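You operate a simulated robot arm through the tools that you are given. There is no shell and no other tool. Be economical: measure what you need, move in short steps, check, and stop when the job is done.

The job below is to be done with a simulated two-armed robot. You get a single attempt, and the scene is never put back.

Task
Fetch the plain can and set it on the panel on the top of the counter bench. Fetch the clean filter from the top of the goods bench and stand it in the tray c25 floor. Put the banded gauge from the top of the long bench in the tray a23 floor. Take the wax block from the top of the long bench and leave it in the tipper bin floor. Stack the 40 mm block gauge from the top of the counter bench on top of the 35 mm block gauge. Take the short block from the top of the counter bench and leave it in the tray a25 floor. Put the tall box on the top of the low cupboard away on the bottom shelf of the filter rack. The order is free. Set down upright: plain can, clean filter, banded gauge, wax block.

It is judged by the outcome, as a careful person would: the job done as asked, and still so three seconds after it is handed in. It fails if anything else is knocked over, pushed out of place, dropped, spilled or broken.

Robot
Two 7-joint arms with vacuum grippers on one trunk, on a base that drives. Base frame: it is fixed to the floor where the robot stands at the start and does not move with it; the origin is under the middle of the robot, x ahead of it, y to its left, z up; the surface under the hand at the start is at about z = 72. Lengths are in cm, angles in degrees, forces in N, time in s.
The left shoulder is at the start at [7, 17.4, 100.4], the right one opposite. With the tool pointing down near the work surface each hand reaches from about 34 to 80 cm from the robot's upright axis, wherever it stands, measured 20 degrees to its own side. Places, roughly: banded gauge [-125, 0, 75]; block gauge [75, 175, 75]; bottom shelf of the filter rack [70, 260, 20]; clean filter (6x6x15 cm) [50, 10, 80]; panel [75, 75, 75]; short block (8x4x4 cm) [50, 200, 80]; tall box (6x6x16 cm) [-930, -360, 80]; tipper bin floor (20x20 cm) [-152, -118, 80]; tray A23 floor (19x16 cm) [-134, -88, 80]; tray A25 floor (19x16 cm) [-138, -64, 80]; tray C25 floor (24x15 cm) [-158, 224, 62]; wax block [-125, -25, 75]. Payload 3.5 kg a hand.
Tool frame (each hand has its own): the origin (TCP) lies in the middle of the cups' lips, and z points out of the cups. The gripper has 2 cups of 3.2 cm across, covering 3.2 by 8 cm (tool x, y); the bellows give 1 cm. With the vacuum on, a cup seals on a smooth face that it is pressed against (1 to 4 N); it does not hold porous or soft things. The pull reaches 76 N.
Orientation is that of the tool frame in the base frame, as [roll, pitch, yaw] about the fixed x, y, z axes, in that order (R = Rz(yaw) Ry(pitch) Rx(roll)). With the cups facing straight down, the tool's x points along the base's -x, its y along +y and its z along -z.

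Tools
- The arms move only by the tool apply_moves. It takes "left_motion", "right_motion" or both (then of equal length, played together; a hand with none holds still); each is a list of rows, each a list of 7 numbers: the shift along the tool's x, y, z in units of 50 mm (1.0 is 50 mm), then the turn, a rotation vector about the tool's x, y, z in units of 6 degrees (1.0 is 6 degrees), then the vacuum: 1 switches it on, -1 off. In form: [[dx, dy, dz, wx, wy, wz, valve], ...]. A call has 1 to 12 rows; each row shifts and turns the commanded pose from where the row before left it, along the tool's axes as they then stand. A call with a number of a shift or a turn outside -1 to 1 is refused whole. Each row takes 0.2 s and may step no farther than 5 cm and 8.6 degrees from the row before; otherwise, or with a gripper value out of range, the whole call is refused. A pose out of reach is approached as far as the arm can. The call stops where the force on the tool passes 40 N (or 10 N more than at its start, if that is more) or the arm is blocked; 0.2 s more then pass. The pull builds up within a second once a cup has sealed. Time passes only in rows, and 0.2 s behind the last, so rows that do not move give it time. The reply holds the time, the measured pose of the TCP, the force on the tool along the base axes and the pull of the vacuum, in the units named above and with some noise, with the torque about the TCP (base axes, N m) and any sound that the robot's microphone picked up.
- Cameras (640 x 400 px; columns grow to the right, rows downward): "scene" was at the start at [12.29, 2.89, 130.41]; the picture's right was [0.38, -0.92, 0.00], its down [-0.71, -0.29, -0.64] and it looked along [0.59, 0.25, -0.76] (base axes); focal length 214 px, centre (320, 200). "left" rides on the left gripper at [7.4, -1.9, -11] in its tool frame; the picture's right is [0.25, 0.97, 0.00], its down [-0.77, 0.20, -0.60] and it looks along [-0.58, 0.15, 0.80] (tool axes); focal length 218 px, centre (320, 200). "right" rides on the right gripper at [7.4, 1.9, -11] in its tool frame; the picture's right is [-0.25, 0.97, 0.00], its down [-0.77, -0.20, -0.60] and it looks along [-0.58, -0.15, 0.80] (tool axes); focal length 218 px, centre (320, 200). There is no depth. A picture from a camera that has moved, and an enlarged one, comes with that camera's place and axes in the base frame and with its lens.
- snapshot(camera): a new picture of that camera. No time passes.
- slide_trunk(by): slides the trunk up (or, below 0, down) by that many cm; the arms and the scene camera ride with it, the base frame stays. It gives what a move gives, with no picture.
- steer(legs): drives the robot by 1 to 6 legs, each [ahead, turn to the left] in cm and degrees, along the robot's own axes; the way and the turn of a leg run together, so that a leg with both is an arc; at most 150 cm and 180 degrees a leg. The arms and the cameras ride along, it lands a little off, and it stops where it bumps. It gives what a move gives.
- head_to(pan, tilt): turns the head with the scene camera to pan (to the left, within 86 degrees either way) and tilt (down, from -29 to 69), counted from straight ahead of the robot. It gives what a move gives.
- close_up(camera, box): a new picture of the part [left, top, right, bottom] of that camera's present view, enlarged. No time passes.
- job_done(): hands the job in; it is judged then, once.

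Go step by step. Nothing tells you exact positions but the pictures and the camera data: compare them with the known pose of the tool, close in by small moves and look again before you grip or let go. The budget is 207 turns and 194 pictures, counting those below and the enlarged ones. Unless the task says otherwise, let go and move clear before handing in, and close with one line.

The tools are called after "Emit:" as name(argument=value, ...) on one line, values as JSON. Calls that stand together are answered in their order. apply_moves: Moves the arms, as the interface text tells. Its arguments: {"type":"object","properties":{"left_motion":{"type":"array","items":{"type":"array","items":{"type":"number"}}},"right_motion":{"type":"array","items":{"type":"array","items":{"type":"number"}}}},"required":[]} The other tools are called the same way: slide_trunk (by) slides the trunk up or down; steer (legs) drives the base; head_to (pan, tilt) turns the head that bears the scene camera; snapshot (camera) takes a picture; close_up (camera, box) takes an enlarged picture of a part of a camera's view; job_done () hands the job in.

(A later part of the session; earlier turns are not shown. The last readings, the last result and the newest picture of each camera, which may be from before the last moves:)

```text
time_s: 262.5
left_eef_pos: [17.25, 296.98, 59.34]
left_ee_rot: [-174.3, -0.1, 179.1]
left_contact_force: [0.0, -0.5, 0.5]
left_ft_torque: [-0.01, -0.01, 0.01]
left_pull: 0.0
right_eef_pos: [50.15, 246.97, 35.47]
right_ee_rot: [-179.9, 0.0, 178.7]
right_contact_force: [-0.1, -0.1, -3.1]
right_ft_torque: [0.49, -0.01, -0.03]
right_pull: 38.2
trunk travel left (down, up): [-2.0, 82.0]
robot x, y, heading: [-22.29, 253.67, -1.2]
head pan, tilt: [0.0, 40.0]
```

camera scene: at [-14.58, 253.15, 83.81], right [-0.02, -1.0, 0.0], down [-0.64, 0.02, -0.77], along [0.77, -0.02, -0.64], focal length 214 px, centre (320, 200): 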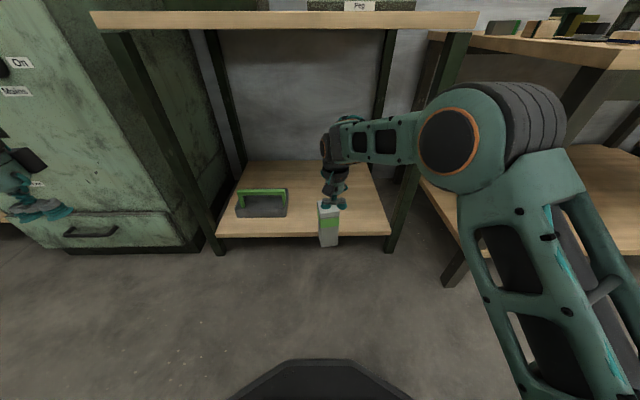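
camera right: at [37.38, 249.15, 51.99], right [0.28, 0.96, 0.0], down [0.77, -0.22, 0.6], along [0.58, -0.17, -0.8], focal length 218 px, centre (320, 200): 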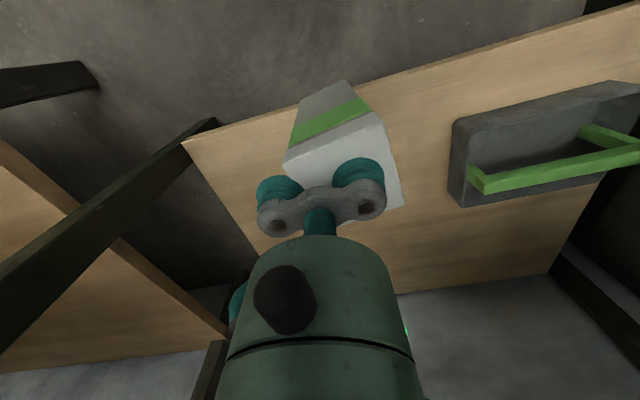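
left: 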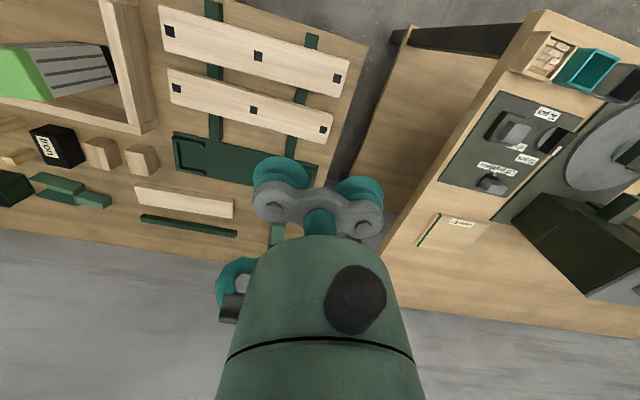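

Emit:
apply_moves(right_motion=[[0, 0, 0.08, 0, 0, 0, 1], [0, 0, 0, 0, 0, 0, 1]])

Emit:
apply_moves(right_motion=[[0, 0, 0.06, 0, 0, 0, 1], [0, 0, 0, 0, 0, 0, 1]])

Emit:
close_up(camera="scene", box=[260, 160, 400, 260])

```text
time_s: 263.1
left_eef_pos: [17.15, 296.94, 59.21]
left_ee_rot: [-174.2, -0.1, 179.1]
left_contact_force: [-0.3, -0.7, 0.1]
left_ft_torque: [0.01, 0.0, 0.02]
left_pull: 0.1
right_eef_pos: [50.27, 246.97, 34.98]
right_ee_rot: [180.0, -0.1, 178.8]
right_contact_force: [0.8, 0.4, -3.5]
right_ft_torque: [0.52, 0.0, 0.0]
right_pull: 37.3
trunk travel left (down, up): [-2.0, 82.0]
robot x, y, heading: [-22.47, 254.08, -1.3]
head pan, tilt: [0.0, 40.0]
```

```text
time_s: 263.7
left_eef_pos: [17.21, 297.02, 59.24]
left_ee_rot: [-174.2, -0.2, 179.1]
left_contact_force: [0.1, -0.8, 0.5]
left_ft_torque: [0.04, -0.01, -0.04]
left_pull: 0.0
right_eef_pos: [50.37, 246.87, 34.71]
right_ee_rot: [-180.0, 0.0, 178.7]
right_contact_force: [0.7, -0.3, -3.4]
right_ft_torque: [0.5, -0.01, 0.0]
right_pull: 37.9
trunk travel left (down, up): [-2.0, 82.0]
robot x, y, heading: [-22.49, 253.07, -1.1]
head pan, tilt: [0.0, 40.0]
```

```text
4.00 times, centred on (330, 210) of scene
camera zoom: at [-8.78, 253.02, 83.81], right [-0.02, -1.0, 0.0], down [-0.64, 0.01, -0.77], along [0.77, -0.02, -0.64], focal length 858 px, centre (280, 160)
```

zoom: 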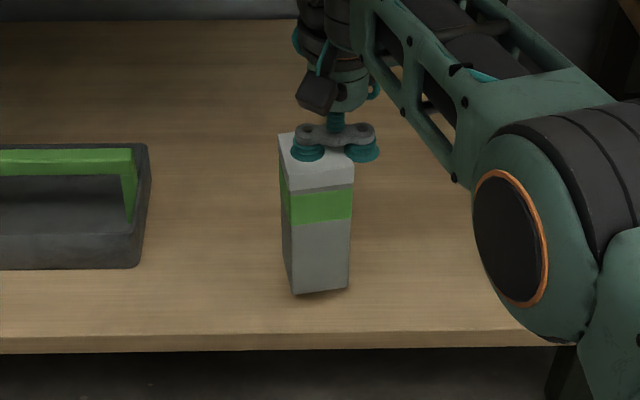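

Emit:
apply_moves(right_motion=[[0, 0, 0.07, 0, 0, 0, 1], [0, 0, 0, 0, 0, 0, 1]])

Emit:
apply_moves(right_motion=[[0, 0, 0.07, 0, 0, 0, 1], [0, 0, 0, 0, 0, 0, 1]])

Emit:
apply_moves(right_motion=[[0, 0, 0.06, 0, 0, 0, 1], [0, 0, 0, 0, 0, 0, 1]])

```text
time_s: 264.3
left_eef_pos: [17.21, 296.99, 59.29]
left_ee_rot: [-174.4, -0.1, 179.2]
left_contact_force: [0.2, -0.1, -0.8]
left_ft_torque: [0.01, -0.04, -0.02]
left_pull: 0.1
right_eef_pos: [50.47, 246.97, 34.46]
right_ee_rot: [-180.0, -0.1, 178.7]
right_contact_force: [0.6, -0.6, -3.2]
right_ft_torque: [0.55, 0.02, 0.02]
right_pull: 38.0
trunk travel left (down, up): [-2.0, 82.0]
robot x, y, heading: [-22.04, 253.41, -1.2]
head pan, tilt: [0.0, 40.0]
```

```text
time_s: 264.9
left_eef_pos: [17.19, 296.95, 59.37]
left_ee_rot: [-174.3, -0.1, 179.0]
left_contact_force: [-0.1, 0.0, -0.6]
left_ft_torque: [-0.01, 0.0, 0.0]
left_pull: 0.1
right_eef_pos: [50.39, 246.94, 34.23]
right_ee_rot: [-180.0, -0.2, 178.6]
right_contact_force: [-0.2, 0.8, -2.5]
right_ft_torque: [0.49, 0.0, -0.02]
right_pull: 38.1
trunk travel left (down, up): [-2.0, 82.0]
robot x, y, heading: [-22.2, 253.61, -1.2]
head pan, tilt: [0.0, 40.0]
```

```text
time_s: 265.5
left_eef_pos: [17.28, 297.01, 59.28]
left_ee_rot: [-174.3, -0.1, 179.1]
left_contact_force: [0.7, -0.7, -0.3]
left_ft_torque: [0.0, 0.0, -0.02]
left_pull: 0.1
right_eef_pos: [50.33, 246.84, 33.74]
right_ee_rot: [179.9, -0.2, 178.6]
right_contact_force: [0.3, -0.1, -2.3]
right_ft_torque: [0.5, 0.01, -0.03]
right_pull: 37.7
trunk travel left (down, up): [-2.0, 82.0]
robot x, y, heading: [-22.63, 253.56, -1.2]
head pan, tilt: [0.0, 40.0]
```

Emit:
apply_moves(right_motion=[[0, 0, 0.07, 0, 0, 0, 1], [0, 0, 0, 0, 0, 0, 1]])

Emit:
apply_moves(right_motion=[[0, 0, 0.06, 0, 0, 0, 1], [0, 0, 0, 0, 0, 0, 1]])

Emit:
close_up(camera="scene", box=[260, 160, 400, 260])

```text
time_s: 266.1
left_eef_pos: [17.17, 296.82, 59.22]
left_ee_rot: [-174.3, -0.1, 179.1]
left_contact_force: [-0.7, 0.9, 0.2]
left_ft_torque: [-0.01, 0.0, 0.0]
left_pull: 0.0
right_eef_pos: [50.42, 246.9, 33.45]
right_ee_rot: [-179.9, -0.2, 178.7]
right_contact_force: [-0.1, -0.2, -2.0]
right_ft_torque: [0.49, -0.01, -0.03]
right_pull: 37.5
trunk travel left (down, up): [-2.0, 82.0]
robot x, y, heading: [-22.4, 253.13, -1.1]
head pan, tilt: [0.0, 40.0]
```

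```text
time_s: 266.7
left_eef_pos: [17.22, 296.89, 59.29]
left_ee_rot: [-174.2, -0.2, 179.1]
left_contact_force: [-0.5, -0.3, -0.1]
left_ft_torque: [0.01, 0.0, 0.01]
left_pull: 0.1
right_eef_pos: [50.36, 247.01, 33.18]
right_ee_rot: [-179.9, 0.0, 178.7]
right_contact_force: [-0.4, 0.7, -2.8]
right_ft_torque: [0.47, -0.02, 0.0]
right_pull: 37.5
trunk travel left (down, up): [-2.0, 82.0]
robot x, y, heading: [-22.53, 253.43, -1.3]
head pan, tilt: [0.0, 40.0]
```

```text
4.00 times, centred on (330, 210) of scene
camera zoom: at [-8.78, 253.02, 83.81], right [-0.02, -1.0, 0.0], down [-0.64, 0.01, -0.77], along [0.77, -0.02, -0.64], focal length 858 px, centre (280, 160)
```

zoom: 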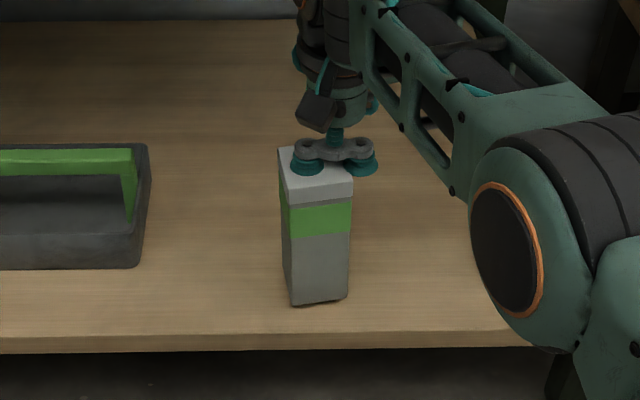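

Nearly there; continue.

Emit:
apply_moves(right_motion=[[0, 0, 0.06, 0, 0, 0, 1], [0, 0, 0, 0, 0, 0, 1]])

Emit:
apply_moves(right_motion=[[0, 0, 0.06, 0, 0, 0, 1], [0, 0, 0, 0, 0, 0, 1]])

Emit:
apply_moves(right_motion=[[0, 0, 0.06, 0, 0, 0, 1], [0, 0, 0, 0, 0, 0, 1]])

```text
time_s: 267.3
left_eef_pos: [17.22, 296.79, 59.34]
left_ee_rot: [-174.4, 0.0, 179.1]
left_contact_force: [-0.3, -0.5, -0.6]
left_ft_torque: [-0.02, 0.04, -0.03]
left_pull: 0.1
right_eef_pos: [50.61, 246.9, 32.83]
right_ee_rot: [180.0, 0.0, 178.7]
right_contact_force: [-0.4, 0.1, -2.7]
right_ft_torque: [0.5, 0.02, 0.01]
right_pull: 37.5
trunk travel left (down, up): [-2.0, 82.0]
robot x, y, heading: [-22.45, 253.41, -1.4]
head pan, tilt: [0.0, 40.0]
```

```text
time_s: 267.9
left_eef_pos: [17.22, 296.99, 59.22]
left_ee_rot: [-174.4, -0.1, 179.1]
left_contact_force: [-0.8, 0.6, 0.4]
left_ft_torque: [-0.02, -0.02, 0.0]
left_pull: 0.1
right_eef_pos: [50.48, 247.02, 32.59]
right_ee_rot: [179.9, 0.0, 178.7]
right_contact_force: [-0.1, -0.6, -3.7]
right_ft_torque: [0.46, -0.02, -0.02]
right_pull: 37.9
trunk travel left (down, up): [-2.0, 82.0]
robot x, y, heading: [-22.15, 253.26, -1.6]
head pan, tilt: [0.0, 40.0]
```

```text
time_s: 268.5
left_eef_pos: [17.31, 296.88, 59.39]
left_ee_rot: [-174.4, 0.0, 179.1]
left_contact_force: [0.4, 0.1, 0.2]
left_ft_torque: [0.0, 0.03, 0.02]
left_pull: 0.0
right_eef_pos: [50.4, 247.09, 32.21]
right_ee_rot: [179.9, 0.0, 178.7]
right_contact_force: [-0.1, 0.2, -2.2]
right_ft_torque: [0.53, 0.03, 0.0]
right_pull: 37.6
trunk travel left (down, up): [-2.0, 82.0]
robot x, y, heading: [-22.34, 253.19, -1.1]
head pan, tilt: [0.0, 40.0]
```

Emit:
apply_moves(right_motion=[[0, 0, 0.05, 0, 0, 0, 1], [0, 0, 0, 0, 0, 0, 1], [0, 0, 0.05, 0, 0, 0, 1], [0, 0, 0, 0, 0, 0, 1]])

Emit:
apply_moves(right_motion=[[0, 0, 0.05, 0, 0, 0, 1], [0, 0, 0, 0, 0, 0, 1], [0, 0, 0.04, 0, 0, 0, 1], [0, 0, 0, 0, 0, 0, 1]])

Emit:
close_up(camera="scene", box=[260, 160, 400, 260])

```text
time_s: 269.5
left_eef_pos: [17.14, 296.91, 59.36]
left_ee_rot: [-174.2, 0.0, 179.1]
left_contact_force: [0.2, 0.8, 0.2]
left_ft_torque: [-0.01, 0.0, 0.01]
left_pull: 0.0
right_eef_pos: [50.42, 247.02, 32.17]
right_ee_rot: [180.0, 0.1, 178.6]
right_contact_force: [-2.3, -4.4, 18.6]
right_ft_torque: [0.65, 0.13, 0.03]
right_pull: 37.4
trunk travel left (down, up): [-2.0, 82.0]
robot x, y, heading: [-22.72, 253.18, -1.5]
head pan, tilt: [0.0, 40.0]
```

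```text
time_s: 270.5
left_eef_pos: [16.99, 296.9, 59.35]
left_ee_rot: [-174.3, 0.1, 179.1]
left_contact_force: [-0.6, -0.2, -0.1]
left_ft_torque: [0.0, 0.01, 0.0]
left_pull: 0.1
right_eef_pos: [50.5, 247.08, 31.51]
right_ee_rot: [180.0, 0.2, 178.7]
right_contact_force: [-0.4, -5.8, 27.5]
right_ft_torque: [0.89, 0.11, -0.06]
right_pull: 37.9
trunk travel left (down, up): [-2.0, 82.0]
robot x, y, heading: [-22.36, 253.41, -1.4]
head pan, tilt: [0.0, 40.0]
```

```text
4.00 times, centred on (330, 210) of scene
camera zoom: at [-9.06, 253.02, 83.87], right [-0.02, -1.0, 0.0], down [-0.64, 0.01, -0.77], along [0.77, -0.02, -0.64], focal length 858 px, centre (280, 160)
```

zoom: 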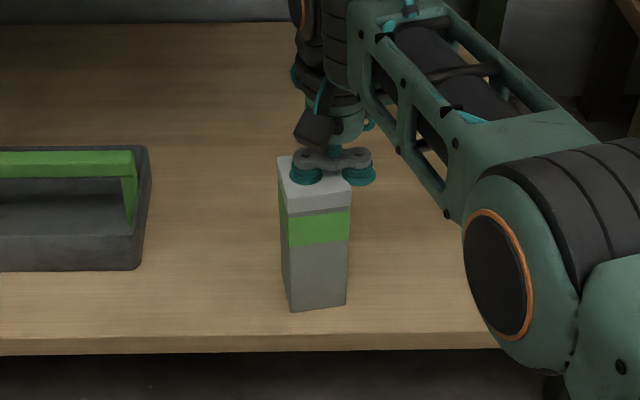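

Landed. Vent, rise a few cm, then back the robot out.

Emit:
apply_moves(right_motion=[[0, 0, -0.06, 0, 0, 0, 1], [0, 0, 0, 0, 0, 0, -1], [0, 0, 0, 0, 0, 0, -1], [0, 0, 0, 0, 0, 0, -1], [0, 0, 0, 0, 0, 0, -1], [0, 0, -0.06, 0, 0, 0, -1], [0, 0, -0.2, 0, 0, 0, -1], [0, 0, -0.5, 0, 0, 0, -1]])

Emit:
steer(legs=[[-35, 0]])

Emit:
snapshot(camera="scene")

```text
time_s: 272.3
left_eef_pos: [17.17, 296.92, 59.31]
left_ee_rot: [-174.3, -0.1, 179.1]
left_contact_force: [0.2, 0.0, 0.2]
left_ft_torque: [-0.01, 0.01, 0.01]
left_pull: 0.2
right_eef_pos: [50.55, 247.03, 35.48]
right_ee_rot: [179.9, -0.1, 178.7]
right_contact_force: [-0.1, 0.3, 0.0]
right_ft_torque: [0.03, -0.01, -0.03]
right_pull: 0.0
trunk travel left (down, up): [-2.0, 82.0]
robot x, y, heading: [-22.41, 253.47, -1.3]
head pan, tilt: [0.0, 40.0]
```

```text
time_s: 274.6
left_eef_pos: [-18.62, 297.75, 59.34]
left_ee_rot: [-174.3, -0.1, 179.1]
left_contact_force: [0.0, -0.1, 0.2]
left_ft_torque: [0.01, -0.03, 0.01]
left_pull: 0.0
right_eef_pos: [14.76, 247.87, 35.45]
right_ee_rot: [-180.0, -0.1, 178.7]
right_contact_force: [0.1, -0.2, -0.2]
right_ft_torque: [-0.02, -0.02, 0.01]
right_pull: 0.2
trunk travel left (down, up): [-2.0, 82.0]
robot x, y, heading: [-58.36, 254.39, -1.2]
head pan, tilt: [0.0, 40.0]
```

```text
128 pictures are left
camera scene: at [-44.54, 253.86, 83.81], right [-0.02, -1.0, 0.0], down [-0.64, 0.01, -0.77], along [0.77, -0.02, -0.64], focal length 214 px, centre (320, 200)
```

scene: 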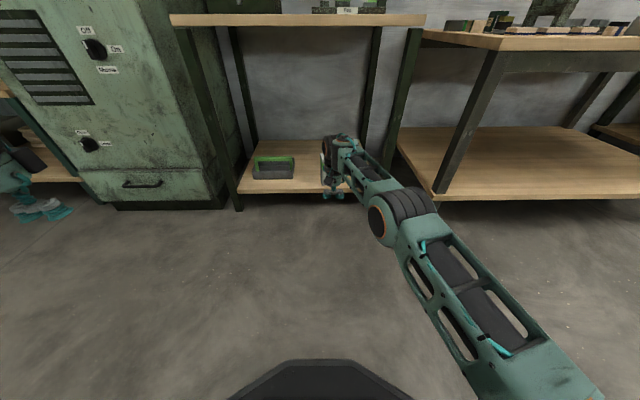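

Now bring the arm back in and raise the trunk; then check the box.

Emit:
apply_moves(right_motion=[[0.9, 0, 0, 0, 0, 0, -1], [0.9, 0, 0, 0, 0, 0, -1], [0.9, 0, 0, 0, 0, 0, -1], [0.9, 0, 0, 0, 0, 0, -1], [0, 0, -1, 0, 0, 0, -1], [0, 0, -1, 0, 0, 0, -1], [0, 0, -1, 0, 0, 0, -1]])

Emit:
slide_trunk(by=40)

Emit:
slide_trunk(by=14)

Emit:
snapshot(camera="scene")

```text
time_s: 276.2
left_eef_pos: [-18.5, 297.69, 59.23]
left_ee_rot: [-174.3, -0.1, 179.0]
left_contact_force: [0.0, -1.1, -1.2]
left_ft_torque: [-0.01, 0.03, -0.01]
left_pull: 0.0
right_eef_pos: [-3.13, 248.44, 50.64]
right_ee_rot: [-179.9, -0.1, 178.8]
right_contact_force: [-0.7, 0.3, -0.5]
right_ft_torque: [0.02, 0.01, -0.03]
right_pull: 0.0
trunk travel left (down, up): [-2.0, 82.0]
robot x, y, heading: [-58.26, 254.16, -1.3]
head pan, tilt: [0.0, 40.0]
```

```text
time_s: 280.0
left_eef_pos: [-18.59, 297.68, 99.34]
left_ee_rot: [-174.2, -0.1, 179.1]
left_contact_force: [0.0, -0.1, -0.3]
left_ft_torque: [0.03, 0.0, 0.01]
left_pull: 0.0
right_eef_pos: [-3.09, 248.4, 90.8]
right_ee_rot: [-179.9, 0.1, 178.8]
right_contact_force: [0.9, 0.2, -0.6]
right_ft_torque: [0.0, 0.0, -0.01]
right_pull: 0.1
trunk travel left (down, up): [-42.0, 42.0]
robot x, y, heading: [-58.49, 254.13, -1.0]
head pan, tilt: [0.0, 40.0]
```

```text
time_s: 281.7
left_eef_pos: [-18.55, 297.77, 113.34]
left_ee_rot: [-174.2, -0.1, 179.1]
left_contact_force: [0.6, -0.5, -1.3]
left_ft_torque: [0.0, -0.02, 0.01]
left_pull: 0.1
right_eef_pos: [-3.09, 248.38, 104.63]
right_ee_rot: [-180.0, 0.0, 178.7]
right_contact_force: [-0.1, 0.1, -0.4]
right_ft_torque: [0.0, 0.01, 0.02]
right_pull: 0.0
trunk travel left (down, up): [-56.0, 28.0]
robot x, y, heading: [-58.36, 254.31, -1.5]
head pan, tilt: [0.0, 40.0]
```

```text
127 pictures are left
camera scene: at [-44.52, 253.86, 137.8], right [-0.02, -1.0, 0.0], down [-0.64, 0.01, -0.77], along [0.77, -0.02, -0.64], focal length 214 px, centre (320, 200)
```

scene: 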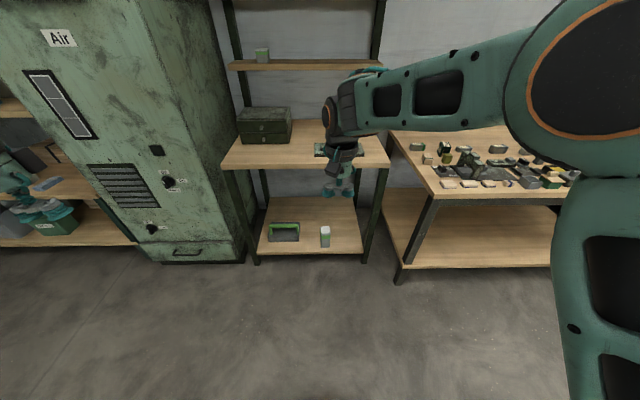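

The tall box stands on the bottom shelf. Next, the counter bench for the block gauges and short block.

Emit:
steer(legs=[[0, -89], [72, 0], [0, 90], [48, 0]])

Emit:
head_to(pan=0, tilt=42)

Emit:
snapshot(camera="scene")

```text
time_s: 295.7
left_eef_pos: [26.74, 230.02, 113.19]
left_ee_rot: [-174.2, -0.1, -178.6]
left_contact_force: [-0.1, -0.5, 0.7]
left_ft_torque: [-0.02, 0.01, 0.03]
left_pull: 0.0
right_eef_pos: [44.1, 181.35, 104.69]
right_ee_rot: [-179.9, 0.0, -179.0]
right_contact_force: [-0.7, -0.3, 0.1]
right_ft_torque: [0.0, -0.03, 0.02]
right_pull: 0.1
trunk travel left (down, up): [-56.0, 28.0]
robot x, y, heading: [-11.33, 184.62, 1.0]
head pan, tilt: [0.0, 40.0]
```

```text
time_s: 296.3
left_eef_pos: [26.72, 229.96, 113.3]
left_ee_rot: [-174.2, -0.1, -178.6]
left_contact_force: [0.2, 0.0, -0.1]
left_ft_torque: [0.01, -0.04, -0.02]
left_pull: 0.0
right_eef_pos: [44.11, 181.5, 104.69]
right_ee_rot: [180.0, 0.0, -179.1]
right_contact_force: [0.2, -0.1, 0.3]
right_ft_torque: [-0.01, 0.02, -0.01]
right_pull: 0.0
trunk travel left (down, up): [-56.0, 28.0]
robot x, y, heading: [-11.94, 184.9, 0.9]
head pan, tilt: [0.0, 42.0]
```

```text
126 pictures are left
camera scene: at [2.34, 185.14, 137.51], right [0.02, -1.0, 0.0], down [-0.67, -0.01, -0.74], along [0.74, 0.01, -0.67], focal length 214 px, centre (320, 200)
```

scene: 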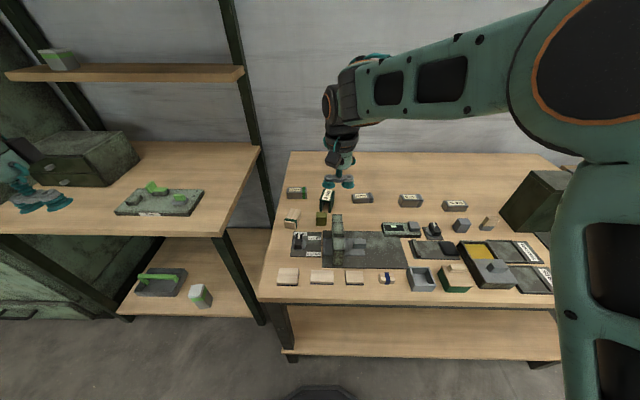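

Emit:
close_up(camera="scene", box=[265, 165, 425, 305])

Emit:
close_up(camera="scene", box=[380, 165, 560, 305])

```text
2.86 times, centred on (345, 235) of scene
camera zoom: at [2.34, 185.14, 137.51], right [0.02, -1.0, 0.0], down [-0.67, -0.01, -0.74], along [0.74, 0.01, -0.67], focal length 613 px, centre (249, 100)
```

zoom: 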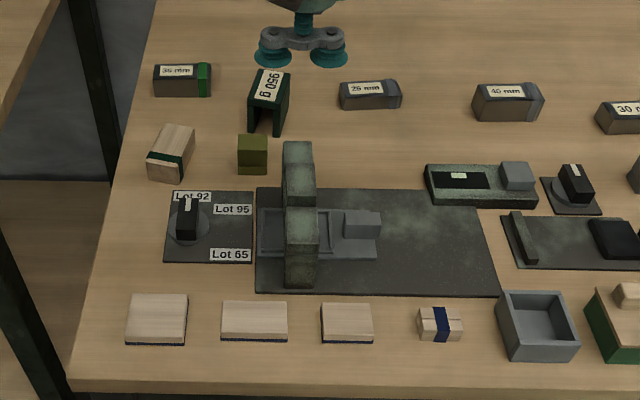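

```text
2.86 times, centred on (470, 235) of scene
camera zoom: at [2.34, 185.14, 137.51], right [0.02, -1.0, 0.0], down [-0.67, -0.01, -0.74], along [0.74, 0.01, -0.67], focal length 613 px, centre (-109, 100)
```

zoom: 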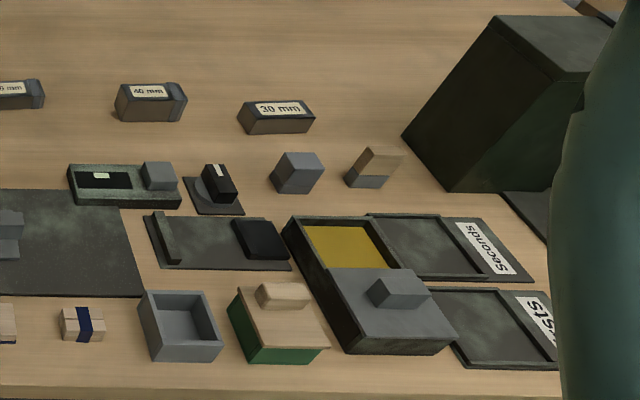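

Emit:
close_up(camera="scene", box=[275, 180, 375, 235])

Emit:
close_up(camera="scene", box=[340, 180, 480, 240])

```text
6.40 times, centred on (325, 208) of scene
camera zoom: at [2.34, 185.14, 137.51], right [0.02, -1.0, 0.0], down [-0.67, -0.01, -0.74], along [0.74, 0.01, -0.67], focal length 1373 px, centre (288, 152)
```

zoom: 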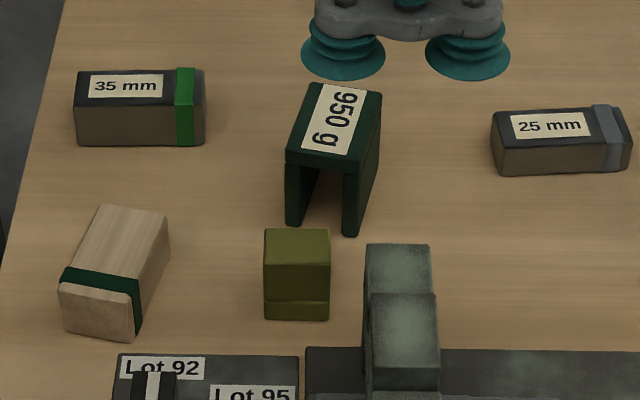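

```text
4.57 times, centred on (410, 210) of scene
camera zoom: at [2.34, 185.14, 137.51], right [0.02, -1.0, 0.0], down [-0.67, -0.01, -0.74], along [0.74, 0.01, -0.67], focal length 980 px, centre (-91, 154)
```

zoom: 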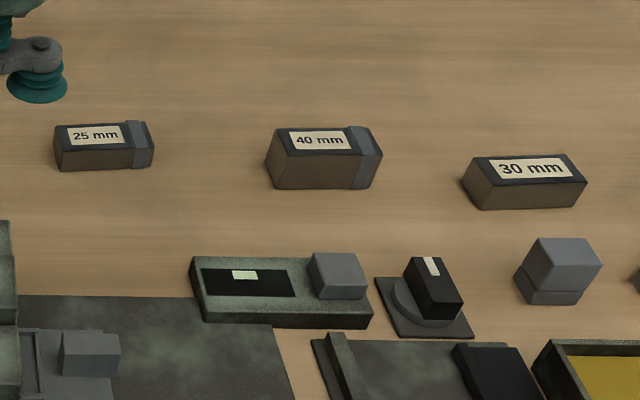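

The 35 mm block (green band), the 40 mm block and the short wooden block (green band) are identified. The right-hand camera will give a second sighting for their positions.

Emit:
snapshot(camera="right")

```text
121 pictures are left
camera right: at [36.8, 183.19, 115.69], right [0.24, 0.97, 0.0], down [0.77, -0.19, 0.6], along [0.59, -0.14, -0.8], focal length 218 px, centre (320, 200)
```

right: 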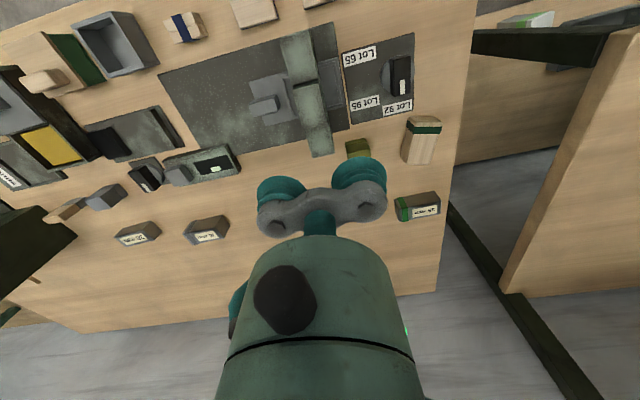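

Estimated: 35 mm block ≈ (73–75, 197), 40 mm block ≈ (68–70, 147), short block ≈ (57, 197). I'll reposition to y≈166 and closer to the bench to pick the 40 mm block with the right hand.

Emit:
steer(legs=[[-22, 0], [0, -91], [19, 0], [0, 90], [29, 0]])

Emit:
snapshot(camera="right")

Emit:
snapshot(camera="scene")

```text
time_s: 308.3
left_eef_pos: [33.35, 211.05, 113.13]
left_ee_rot: [-174.1, -0.1, -178.6]
left_contact_force: [0.2, -0.1, -0.3]
left_ft_torque: [-0.01, 0.0, -0.02]
left_pull: 0.1
right_eef_pos: [50.86, 162.53, 104.76]
right_ee_rot: [179.9, -0.1, -178.9]
right_contact_force: [0.7, -0.5, -0.3]
right_ft_torque: [-0.02, -0.04, 0.0]
right_pull: 0.1
trunk travel left (down, up): [-56.0, 28.0]
robot x, y, heading: [-4.5, 166.09, 1.2]
head pan, tilt: [0.0, 42.0]
```

```text
120 pictures are left
camera right: at [43.56, 164.29, 115.71], right [0.23, 0.97, 0.0], down [0.78, -0.19, 0.6], along [0.59, -0.14, -0.8], focal length 218 px, centre (320, 200)
```

right: 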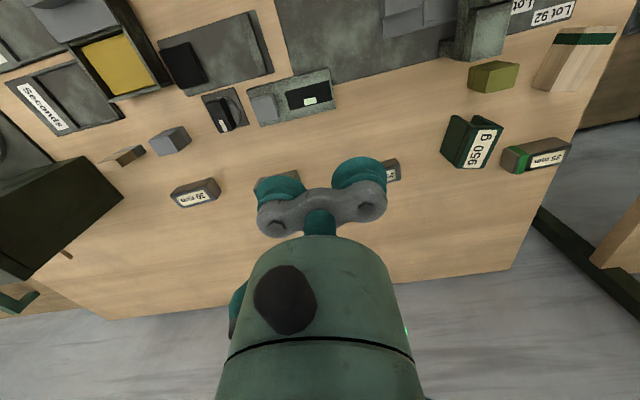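

```text
119 pictures are left
camera scene: at [9.08, 166.17, 137.52], right [0.02, -1.0, 0.0], down [-0.67, -0.01, -0.74], along [0.74, 0.01, -0.67], focal length 214 px, centre (320, 200)
```

scene: 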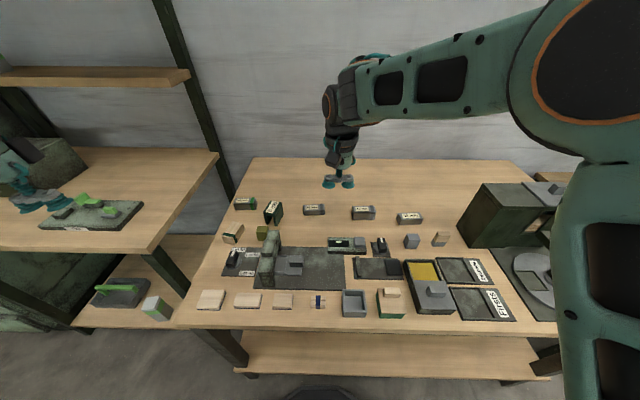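

Emit:
apply_moves(right_motion=[[-0.7, 0, 0, 0, 0, 0, -1], [-0.7, 0, 0, 0, 0, 0, -1], [0, 0, 0.8, 0, 0, 0, -1]])

Emit:
close_up(camera="right", box=[100, 100, 320, 240])

Emit:
close_up(camera="scene", box=[300, 180, 440, 250])

```text
time_s: 309.1
left_eef_pos: [33.4, 211.08, 113.4]
left_ee_rot: [-174.2, -0.1, -178.5]
left_contact_force: [0.1, -0.4, 0.0]
left_ft_torque: [0.01, 0.02, -0.01]
left_pull: 0.1
right_eef_pos: [57.77, 162.84, 100.85]
right_ee_rot: [179.9, -0.1, -178.9]
right_contact_force: [0.1, 0.3, 0.0]
right_ft_torque: [0.04, -0.01, -0.02]
right_pull: 0.1
trunk travel left (down, up): [-56.0, 28.0]
robot x, y, heading: [-4.32, 165.67, 1.1]
head pan, tilt: [0.0, 42.0]
```

```text
2.86 times, centred on (210, 170) of right
camera zoom: at [50.55, 164.51, 111.76], right [0.23, 0.97, 0.0], down [0.78, -0.19, 0.6], along [0.59, -0.14, -0.8], focal length 624 px, centre (634, 286)
```

zoom: 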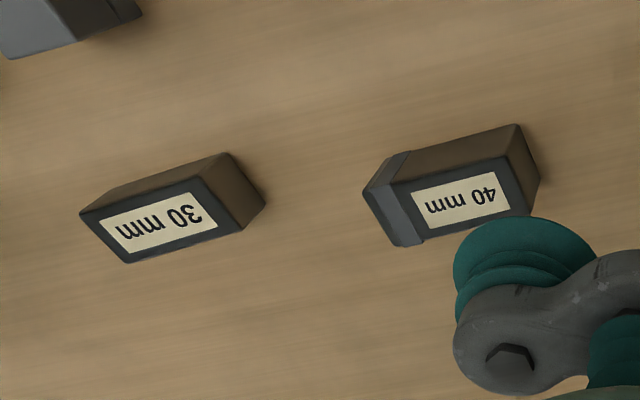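

```text
4.57 times, centred on (370, 215) of scene
camera zoom: at [9.08, 166.13, 137.52], right [0.02, -1.0, 0.0], down [-0.67, -0.01, -0.74], along [0.74, 0.01, -0.67], focal length 980 px, centre (91, 131)
```

zoom: 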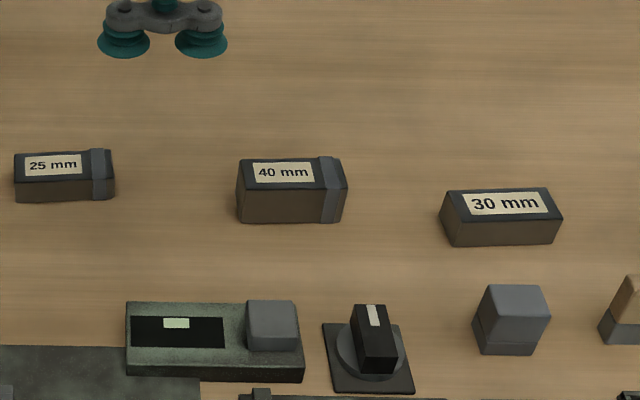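

The 40 mm block is ~8.5×4 on top, long axis along y, centre ≈ (66–67.5, 150). Move above it.

Emit:
apply_moves(right_motion=[[-0.4, -0.66, 0, 0, 0, 0, -1], [-0.4, -0.66, 0, 0, 0, 0, -1], [-0.4, -0.66, 0, 0, 0, 0, -1], [-0.4, -0.65, 0, 0, 0, 0, -1], [0, 0, 1, 0, 0, 0, -1], [0, 0, 0.9, 0, 0, 0, -1], [0, 0, 0, 0, 0, 0, -1]])

Emit:
close_up(camera="right", box=[220, 100, 440, 260])

Emit:
close_up(camera="scene", box=[300, 170, 440, 250])

```text
time_s: 310.7
left_eef_pos: [33.41, 211.04, 113.28]
left_ee_rot: [-174.2, -0.1, -178.5]
left_contact_force: [0.5, 1.0, -0.4]
left_ft_torque: [-0.01, -0.02, -0.02]
left_pull: 0.1
right_eef_pos: [66.17, 149.72, 91.28]
right_ee_rot: [-180.0, 0.1, -178.8]
right_contact_force: [-0.4, 0.3, 0.2]
right_ft_torque: [0.0, 0.0, -0.02]
right_pull: 0.0
trunk travel left (down, up): [-56.0, 28.0]
robot x, y, heading: [-4.46, 166.02, 1.0]
head pan, tilt: [0.0, 42.0]
```

```text
2.50 times, centred on (330, 180) of right
camera zoom: at [58.83, 151.5, 102.28], right [0.23, 0.97, 0.0], down [0.77, -0.19, 0.6], along [0.59, -0.14, -0.8], focal length 546 px, centre (295, 250)
```

zoom: 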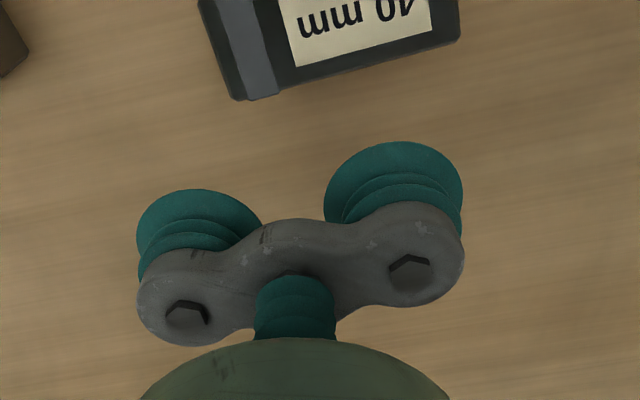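

```text
4.57 times, centred on (370, 210) of scene
camera zoom: at [9.01, 166.14, 137.53], right [0.02, -1.0, 0.0], down [-0.67, -0.01, -0.74], along [0.74, 0.01, -0.67], focal length 980 px, centre (91, 154)
```

zoom: 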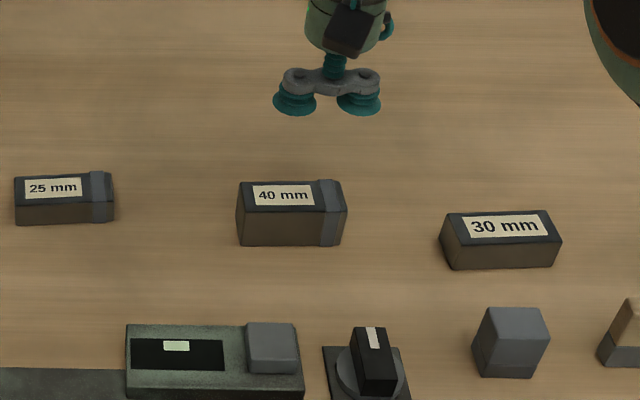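

Cross-checking both cameras, the block top is near z≈83.5, centre ≈ (64.1, 151.7), ~7.5×3.4 cm. I'll put the −y cup on its centre and check before touching.

Emit:
apply_moves(right_motion=[[0.2, 0.44, 0, 0, 0, 0, -1], [0.197, 0.444, 0, 0, 0, 0, -1], [0, 0, 0.8, 0, 0, 0, -1], [0, 0, 0.2, 0, 0, 0, -1], [0, 0, 0, 0, 0, 0, -1]])

Emit:
close_up(camera="right", box=[180, 60, 440, 260])

Emit:
close_up(camera="scene", box=[320, 180, 400, 240])

```text
time_s: 311.9
left_eef_pos: [33.47, 211.08, 113.3]
left_ee_rot: [-174.3, -0.1, -178.6]
left_contact_force: [0.0, 0.1, 0.1]
left_ft_torque: [-0.02, -0.02, -0.02]
left_pull: 0.0
right_eef_pos: [63.79, 153.69, 86.26]
right_ee_rot: [-179.9, 0.0, -178.9]
right_contact_force: [0.5, -0.4, 0.4]
right_ft_torque: [0.0, 0.0, -0.05]
right_pull: 0.1
trunk travel left (down, up): [-56.0, 28.0]
robot x, y, heading: [-4.28, 166.04, 1.2]
head pan, tilt: [0.0, 42.0]
```

```text
2.00 times, centred on (310, 160) of right
camera zoom: at [56.52, 155.6, 97.36], right [0.23, 0.97, 0.0], down [0.78, -0.19, 0.6], along [0.59, -0.14, -0.8], focal length 436 px, centre (340, 280)
```

zoom: 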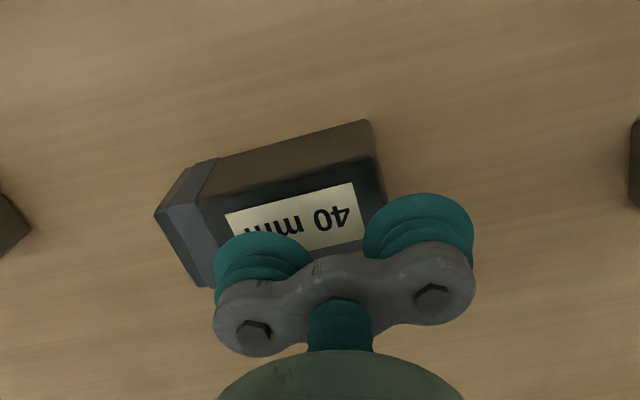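

```text
6.67 times, centred on (360, 210) of scene
camera zoom: at [9.09, 166.14, 137.52], right [0.02, -1.0, 0.0], down [-0.67, -0.01, -0.74], along [0.74, 0.01, -0.67], focal length 1430 px, centre (53, 133)
```

zoom: 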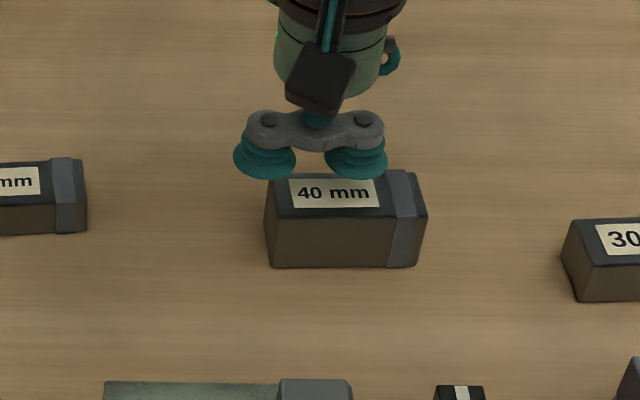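

Good agreement: centre ≈ (64.2, 151.4), top ≈ 83.3. Nudge +x 0.35 cm and descend to seal.

Emit:
apply_moves(right_motion=[[-0.07, 0.02, 0, 0, 0, 0, 1], [0, 0, 0.4, 0, 0, 0, 1], [0, 0, 0.1, 0, 0, 0, 1], [0, 0, 0.06, 0, 0, 0, 1], [0, 0, 0, 0, 0, 0, 1]])

```text
time_s: 313.1
left_eef_pos: [33.34, 211.2, 113.33]
left_ee_rot: [-174.2, -0.2, -178.5]
left_contact_force: [0.5, 0.1, -0.5]
left_ft_torque: [0.0, 0.01, 0.01]
left_pull: 0.0
right_eef_pos: [64.43, 154.13, 83.54]
right_ee_rot: [-180.0, -0.1, -178.8]
right_contact_force: [0.3, 0.8, 3.1]
right_ft_torque: [-0.01, 0.02, 0.0]
right_pull: 0.1
trunk travel left (down, up): [-56.0, 28.0]
robot x, y, heading: [-4.4, 165.76, 1.1]
head pan, tilt: [0.0, 42.0]
```

Contact just begun at z≈83.5. Press a bit more.

Emit:
apply_moves(right_motion=[[0, 0, 0.04, 0, 0, 0, 1], [0, 0, 0, 0, 0, 0, 1], [0, 0, 0, 0, 0, 0, 1], [0, 0, 0, 0, 0, 0, 1]])

Emit:
close_up(camera="scene", box=[320, 180, 400, 240])

```text
time_s: 314.1
left_eef_pos: [33.45, 211.08, 113.27]
left_ee_rot: [-174.2, -0.1, -178.5]
left_contact_force: [0.3, 0.6, -0.1]
left_ft_torque: [-0.03, 0.0, -0.02]
left_pull: 0.1
right_eef_pos: [64.33, 154.1, 83.17]
right_ee_rot: [180.0, 0.1, -178.9]
right_contact_force: [1.1, 0.2, 4.6]
right_ft_torque: [0.0, 0.02, -0.02]
right_pull: 0.1
trunk travel left (down, up): [-56.0, 28.0]
robot x, y, heading: [-4.72, 166.2, 1.1]
head pan, tilt: [0.0, 42.0]
```

```text
6.67 times, centred on (360, 210) of scene
camera zoom: at [9.05, 166.17, 137.52], right [0.02, -1.0, 0.0], down [-0.67, -0.01, -0.74], along [0.74, 0.01, -0.67], focal length 1430 px, centre (53, 133)
```

zoom: 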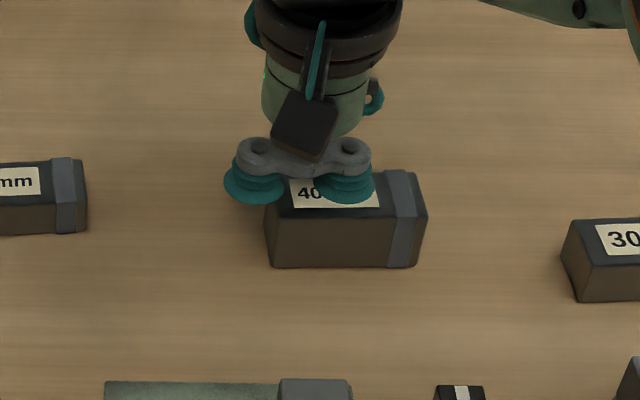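

Touching but not sealed: the cup overhangs the far edge by a few mm. Lift slightly, shift 0.6 cm toward the robot, press again.

Emit:
apply_moves(right_motion=[[0, 0, -0.16, 0, 0, 0, 1], [0.12, 0, 0, 0, 0, 0, 1], [0, 0, 0.16, 0, 0, 0, 1], [0, 0, 0.03, 0, 0, 0, 1], [0, 0, 0, 0, 0, 0, 1], [0, 0, 0, 0, 0, 0, 1]])

Emit:
close_up(camera="scene", box=[320, 180, 400, 240])

```text
time_s: 315.5
left_eef_pos: [33.28, 211.24, 113.25]
left_ee_rot: [-174.2, -0.1, -178.5]
left_contact_force: [-0.6, -0.4, 0.3]
left_ft_torque: [0.01, -0.01, 0.03]
left_pull: 0.1
right_eef_pos: [63.64, 153.86, 83.34]
right_ee_rot: [179.9, 0.3, -178.8]
right_contact_force: [10.9, -3.1, 29.7]
right_ft_torque: [-0.63, 0.21, 0.14]
right_pull: 37.6
trunk travel left (down, up): [-56.0, 28.0]
robot x, y, heading: [-4.2, 165.84, 1.0]
head pan, tilt: [0.0, 42.0]
```

```text
6.67 times, centred on (360, 210) of scene
camera zoom: at [8.83, 166.18, 137.56], right [0.02, -1.0, 0.0], down [-0.67, -0.01, -0.74], along [0.74, 0.01, -0.67], focal length 1430 px, centre (53, 133)
```

zoom: 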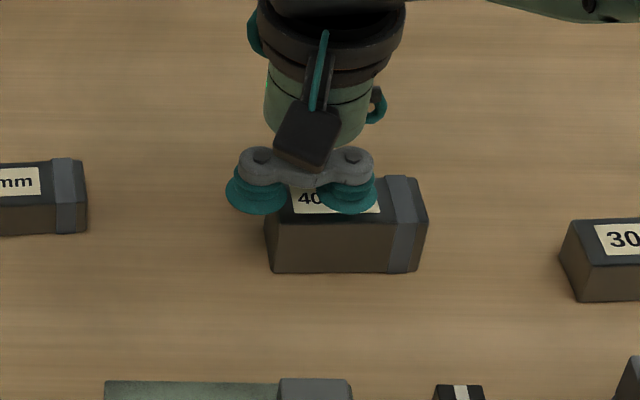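

Sealed at 37.6 N. Lift.

Emit:
apply_moves(right_motion=[[0, 0, -0.1, 0, 0, 0, 1], [0, 0, -0.1, 0, 0, 0, 1], [0, 0, -0.3, 0, 0, 0, 1], [0, 0, -0.6, 0, 0, 0, 1], [0, 0, -1, 0, 0, 0, 1], [0, 0, -1, 0, 0, 0, 1], [0, 0, 0, 0, 0, 0, 1]])

Emit:
snapshot(camera="right")

```text
time_s: 317.1
left_eef_pos: [33.5, 211.17, 113.29]
left_ee_rot: [-174.3, -0.3, -178.5]
left_contact_force: [0.1, 0.5, -0.1]
left_ft_torque: [0.01, 0.02, 0.0]
left_pull: 0.0
right_eef_pos: [64.12, 154.0, 98.39]
right_ee_rot: [-180.0, -0.1, -178.9]
right_contact_force: [-0.8, -0.1, -2.9]
right_ft_torque: [-0.46, 0.01, 0.08]
right_pull: 37.6
trunk travel left (down, up): [-56.0, 28.0]
robot x, y, heading: [-4.52, 166.27, 1.1]
head pan, tilt: [0.0, 42.0]
```

```text
110 pictures are left
camera right: at [56.73, 155.92, 109.48], right [0.23, 0.97, 0.0], down [0.78, -0.19, 0.6], along [0.59, -0.14, -0.8], focal length 218 px, centre (320, 200)
```

right: 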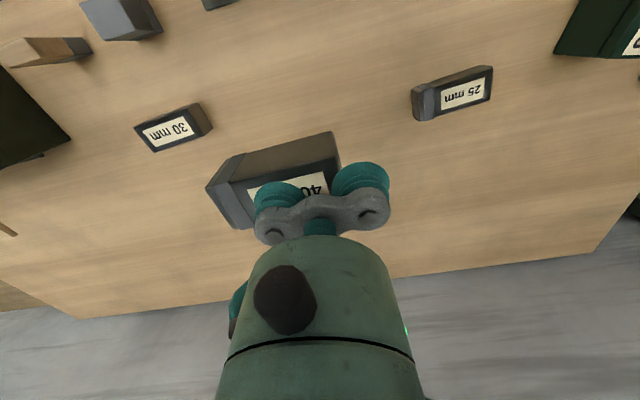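

Block held. The 35 mm block is at ≈ (67.3, 195.1), top ≈ 83. Raise and retract the hand, then reposition the robot to y≈210.

Emit:
apply_moves(right_motion=[[0, 0, -1, 0, 0, 0, 1], [0, 0, -1, 0, 0, 0, 1], [1, 0, 0, 0, 0, 0, 1], [1, 0, 0, 0, 0, 0, 1], [1, 0, 0, 0, 0, 0, 1], [0, 0, 0, 0, 0, 0, 1]])

Emit:
steer(legs=[[-25, 0], [0, 89], [44, 0], [0, -90], [25, 0]])

Emit:
snapshot(camera="scene")

Emit:
snapshot(camera="right")

```text
time_s: 318.5
left_eef_pos: [33.54, 211.15, 113.32]
left_ee_rot: [-174.1, -0.2, -178.5]
left_contact_force: [0.3, 0.1, -0.5]
left_ft_torque: [-0.02, 0.04, 0.01]
left_pull: 0.1
right_eef_pos: [48.77, 153.53, 108.59]
right_ee_rot: [-180.0, -0.2, -178.9]
right_contact_force: [0.6, 0.5, -3.0]
right_ft_torque: [-0.47, 0.0, 0.06]
right_pull: 37.5
trunk travel left (down, up): [-56.0, 28.0]
robot x, y, heading: [-4.43, 166.1, 1.2]
head pan, tilt: [0.0, 42.0]
```

```text
time_s: 331.5
left_eef_pos: [30.29, 257.93, 113.26]
left_ee_rot: [-174.3, -0.2, -176.0]
left_contact_force: [0.2, 0.4, -0.1]
left_ft_torque: [0.03, -0.01, -0.01]
left_pull: 0.1
right_eef_pos: [47.98, 201.27, 108.65]
right_ee_rot: [179.9, 0.0, -176.5]
right_contact_force: [0.0, -0.4, -4.0]
right_ft_torque: [-0.47, -0.06, -0.02]
right_pull: 38.1
trunk travel left (down, up): [-56.0, 28.0]
robot x, y, heading: [-5.54, 211.43, 3.4]
head pan, tilt: [0.0, 42.0]
```

```text
109 pictures are left
camera scene: at [7.95, 212.02, 137.52], right [0.06, -1.0, 0.0], down [-0.67, -0.04, -0.74], along [0.74, 0.05, -0.67], focal length 214 px, centre (320, 200)
```

scene: 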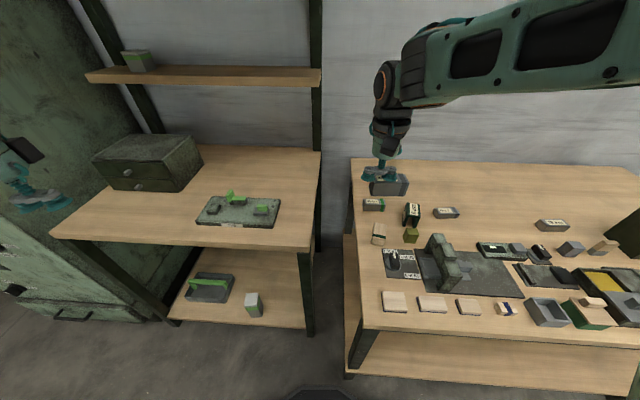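

```text
108 pictures are left
camera right: at [40.64, 202.76, 119.63], right [0.19, 0.98, 0.0], down [0.78, -0.15, 0.6], along [0.59, -0.12, -0.8], focal length 218 px, centre (320, 200)
```

right: 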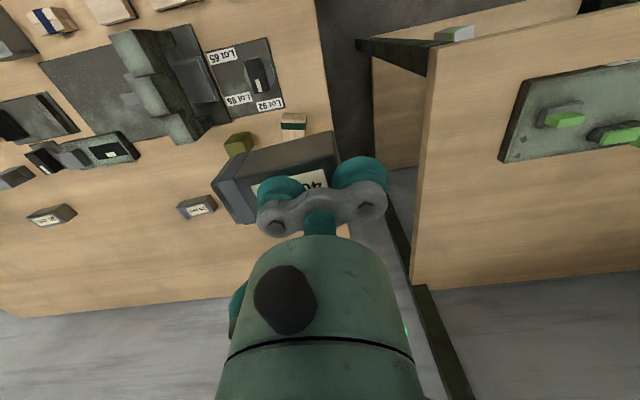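

Emit:
close_up(camera="scene", box=[340, 150, 440, 225])

```text
5.33 times, centred on (390, 188) of scene
camera zoom: at [7.95, 212.02, 137.52], right [0.06, -1.0, 0.0], down [-0.67, -0.04, -0.74], along [0.74, 0.05, -0.67], focal length 1144 px, centre (-53, 267)
```

zoom: 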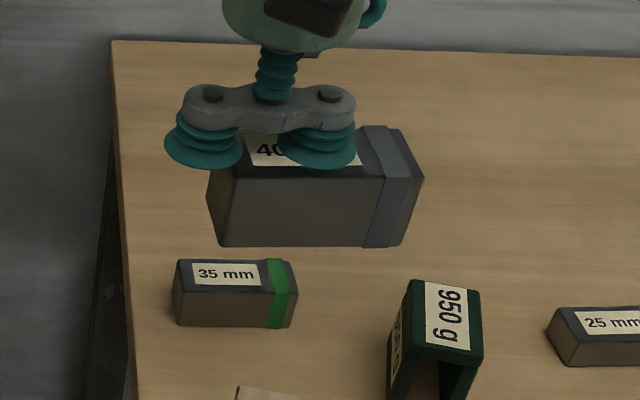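

35 mm block centre ≈ (68.4, 195.7), yaw ≈ 4°. Move the 40 mm block above it, rotate 3°, descend to ~4 cm above.

Emit:
apply_moves(right_motion=[[-0.794, -0.177, 0, 0, 0, 0, 1], [-0.794, -0.177, 0, 0, 0, 0, 1], [-0.794, -0.177, 0, 0, 0, 0, 1], [-0.794, -0.177, 0, 0, 0, 0, 1], [-0.794, -0.177, 0, 0, 0, 0, 1], [0, 0, 0, 0, 0, -0.5, 1], [0, 0, 1, 0, 0, 0, 1], [0, 0, 1, 0, 0, 0, 1], [0, 0, 0.8, 0, 0, 0, 1], [0, 0, 0.4, 0, 0, 0, 1], [0, 0, 0, 0, 0, 0, 1]])

Emit:
close_up(camera="scene", box=[340, 160, 440, 235])

Emit:
snapshot(camera="right")

```text
time_s: 333.9
left_eef_pos: [30.3, 257.98, 113.36]
left_ee_rot: [-174.2, -0.1, -176.0]
left_contact_force: [0.2, -1.2, 0.6]
left_ft_torque: [-0.04, -0.03, 0.01]
left_pull: 0.1
right_eef_pos: [68.36, 198.08, 92.54]
right_ee_rot: [-180.0, 0.0, -173.4]
right_contact_force: [-0.1, -0.3, -3.4]
right_ft_torque: [-0.45, -0.06, 0.02]
right_pull: 37.9
trunk travel left (down, up): [-56.0, 28.0]
robot x, y, heading: [-5.56, 210.94, 3.6]
head pan, tilt: [0.0, 42.0]
```

```text
5.33 times, centred on (390, 198) of scene
camera zoom: at [7.94, 212.04, 137.52], right [0.06, -1.0, 0.0], down [-0.67, -0.04, -0.74], along [0.74, 0.05, -0.67], focal length 1144 px, centre (-53, 213)
```

zoom: 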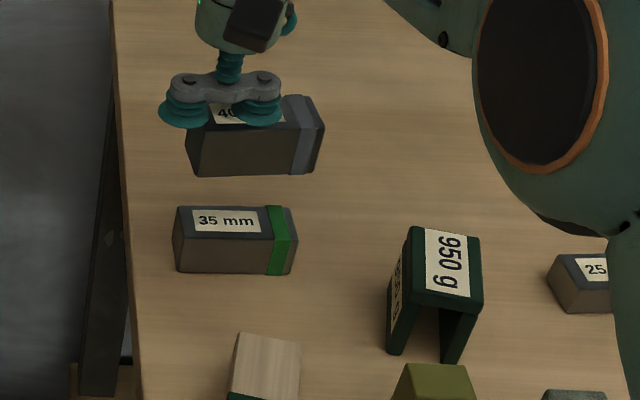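

```text
105 pictures are left
camera right: at [60.93, 199.15, 103.57], right [0.14, 0.99, 0.0], down [0.79, -0.11, 0.6], along [0.6, -0.08, -0.8], focal length 218 px, centre (320, 200)
```

right: 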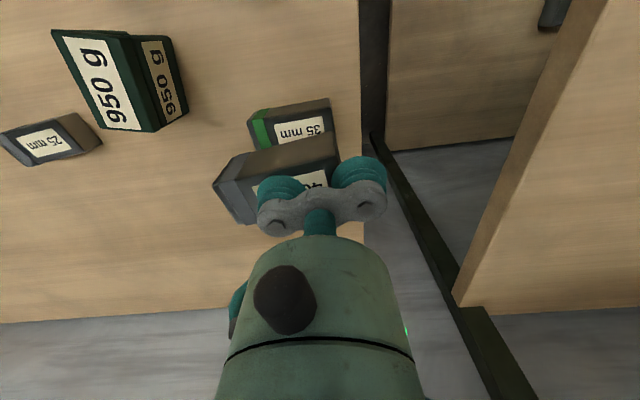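

Alignment is within ~0.5 cm; correct it and lower.

Emit:
apply_moves(right_motion=[[0.09, 0.06, 0, 0, 0, 0, 1], [0, 0, 0.7, 0, 0, 0, 1], [0, 0, 0.16, 0, 0, 0, 1], [0, 0, 0, 0, 0, 0, 1]])

Emit:
close_up(camera="scene", box=[340, 160, 440, 235])

```text
time_s: 334.9
left_eef_pos: [30.29, 258.04, 113.3]
left_ee_rot: [-174.2, -0.1, -175.9]
left_contact_force: [0.1, -0.1, 0.3]
left_ft_torque: [-0.03, -0.02, 0.04]
left_pull: 0.1
right_eef_pos: [67.63, 198.34, 88.24]
right_ee_rot: [180.0, -0.1, -173.4]
right_contact_force: [0.6, 0.1, -2.8]
right_ft_torque: [-0.42, -0.07, -0.03]
right_pull: 38.0
trunk travel left (down, up): [-56.0, 28.0]
robot x, y, heading: [-5.73, 211.69, 3.9]
head pan, tilt: [0.0, 42.0]
```

```text
5.33 times, centred on (390, 198) of scene
camera zoom: at [7.97, 212.04, 137.51], right [0.06, -1.0, 0.0], down [-0.67, -0.04, -0.74], along [0.74, 0.05, -0.67], focal length 1144 px, centre (-53, 213)
```

zoom: 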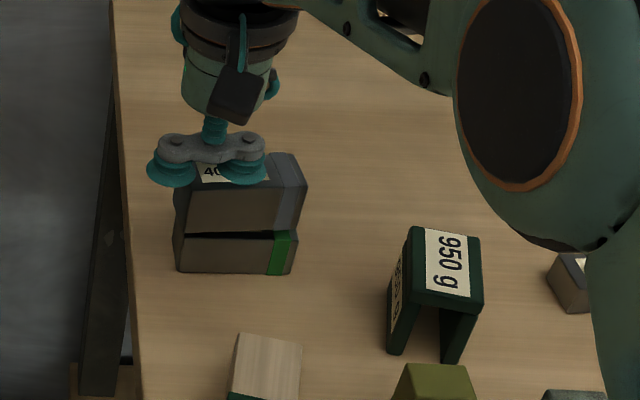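

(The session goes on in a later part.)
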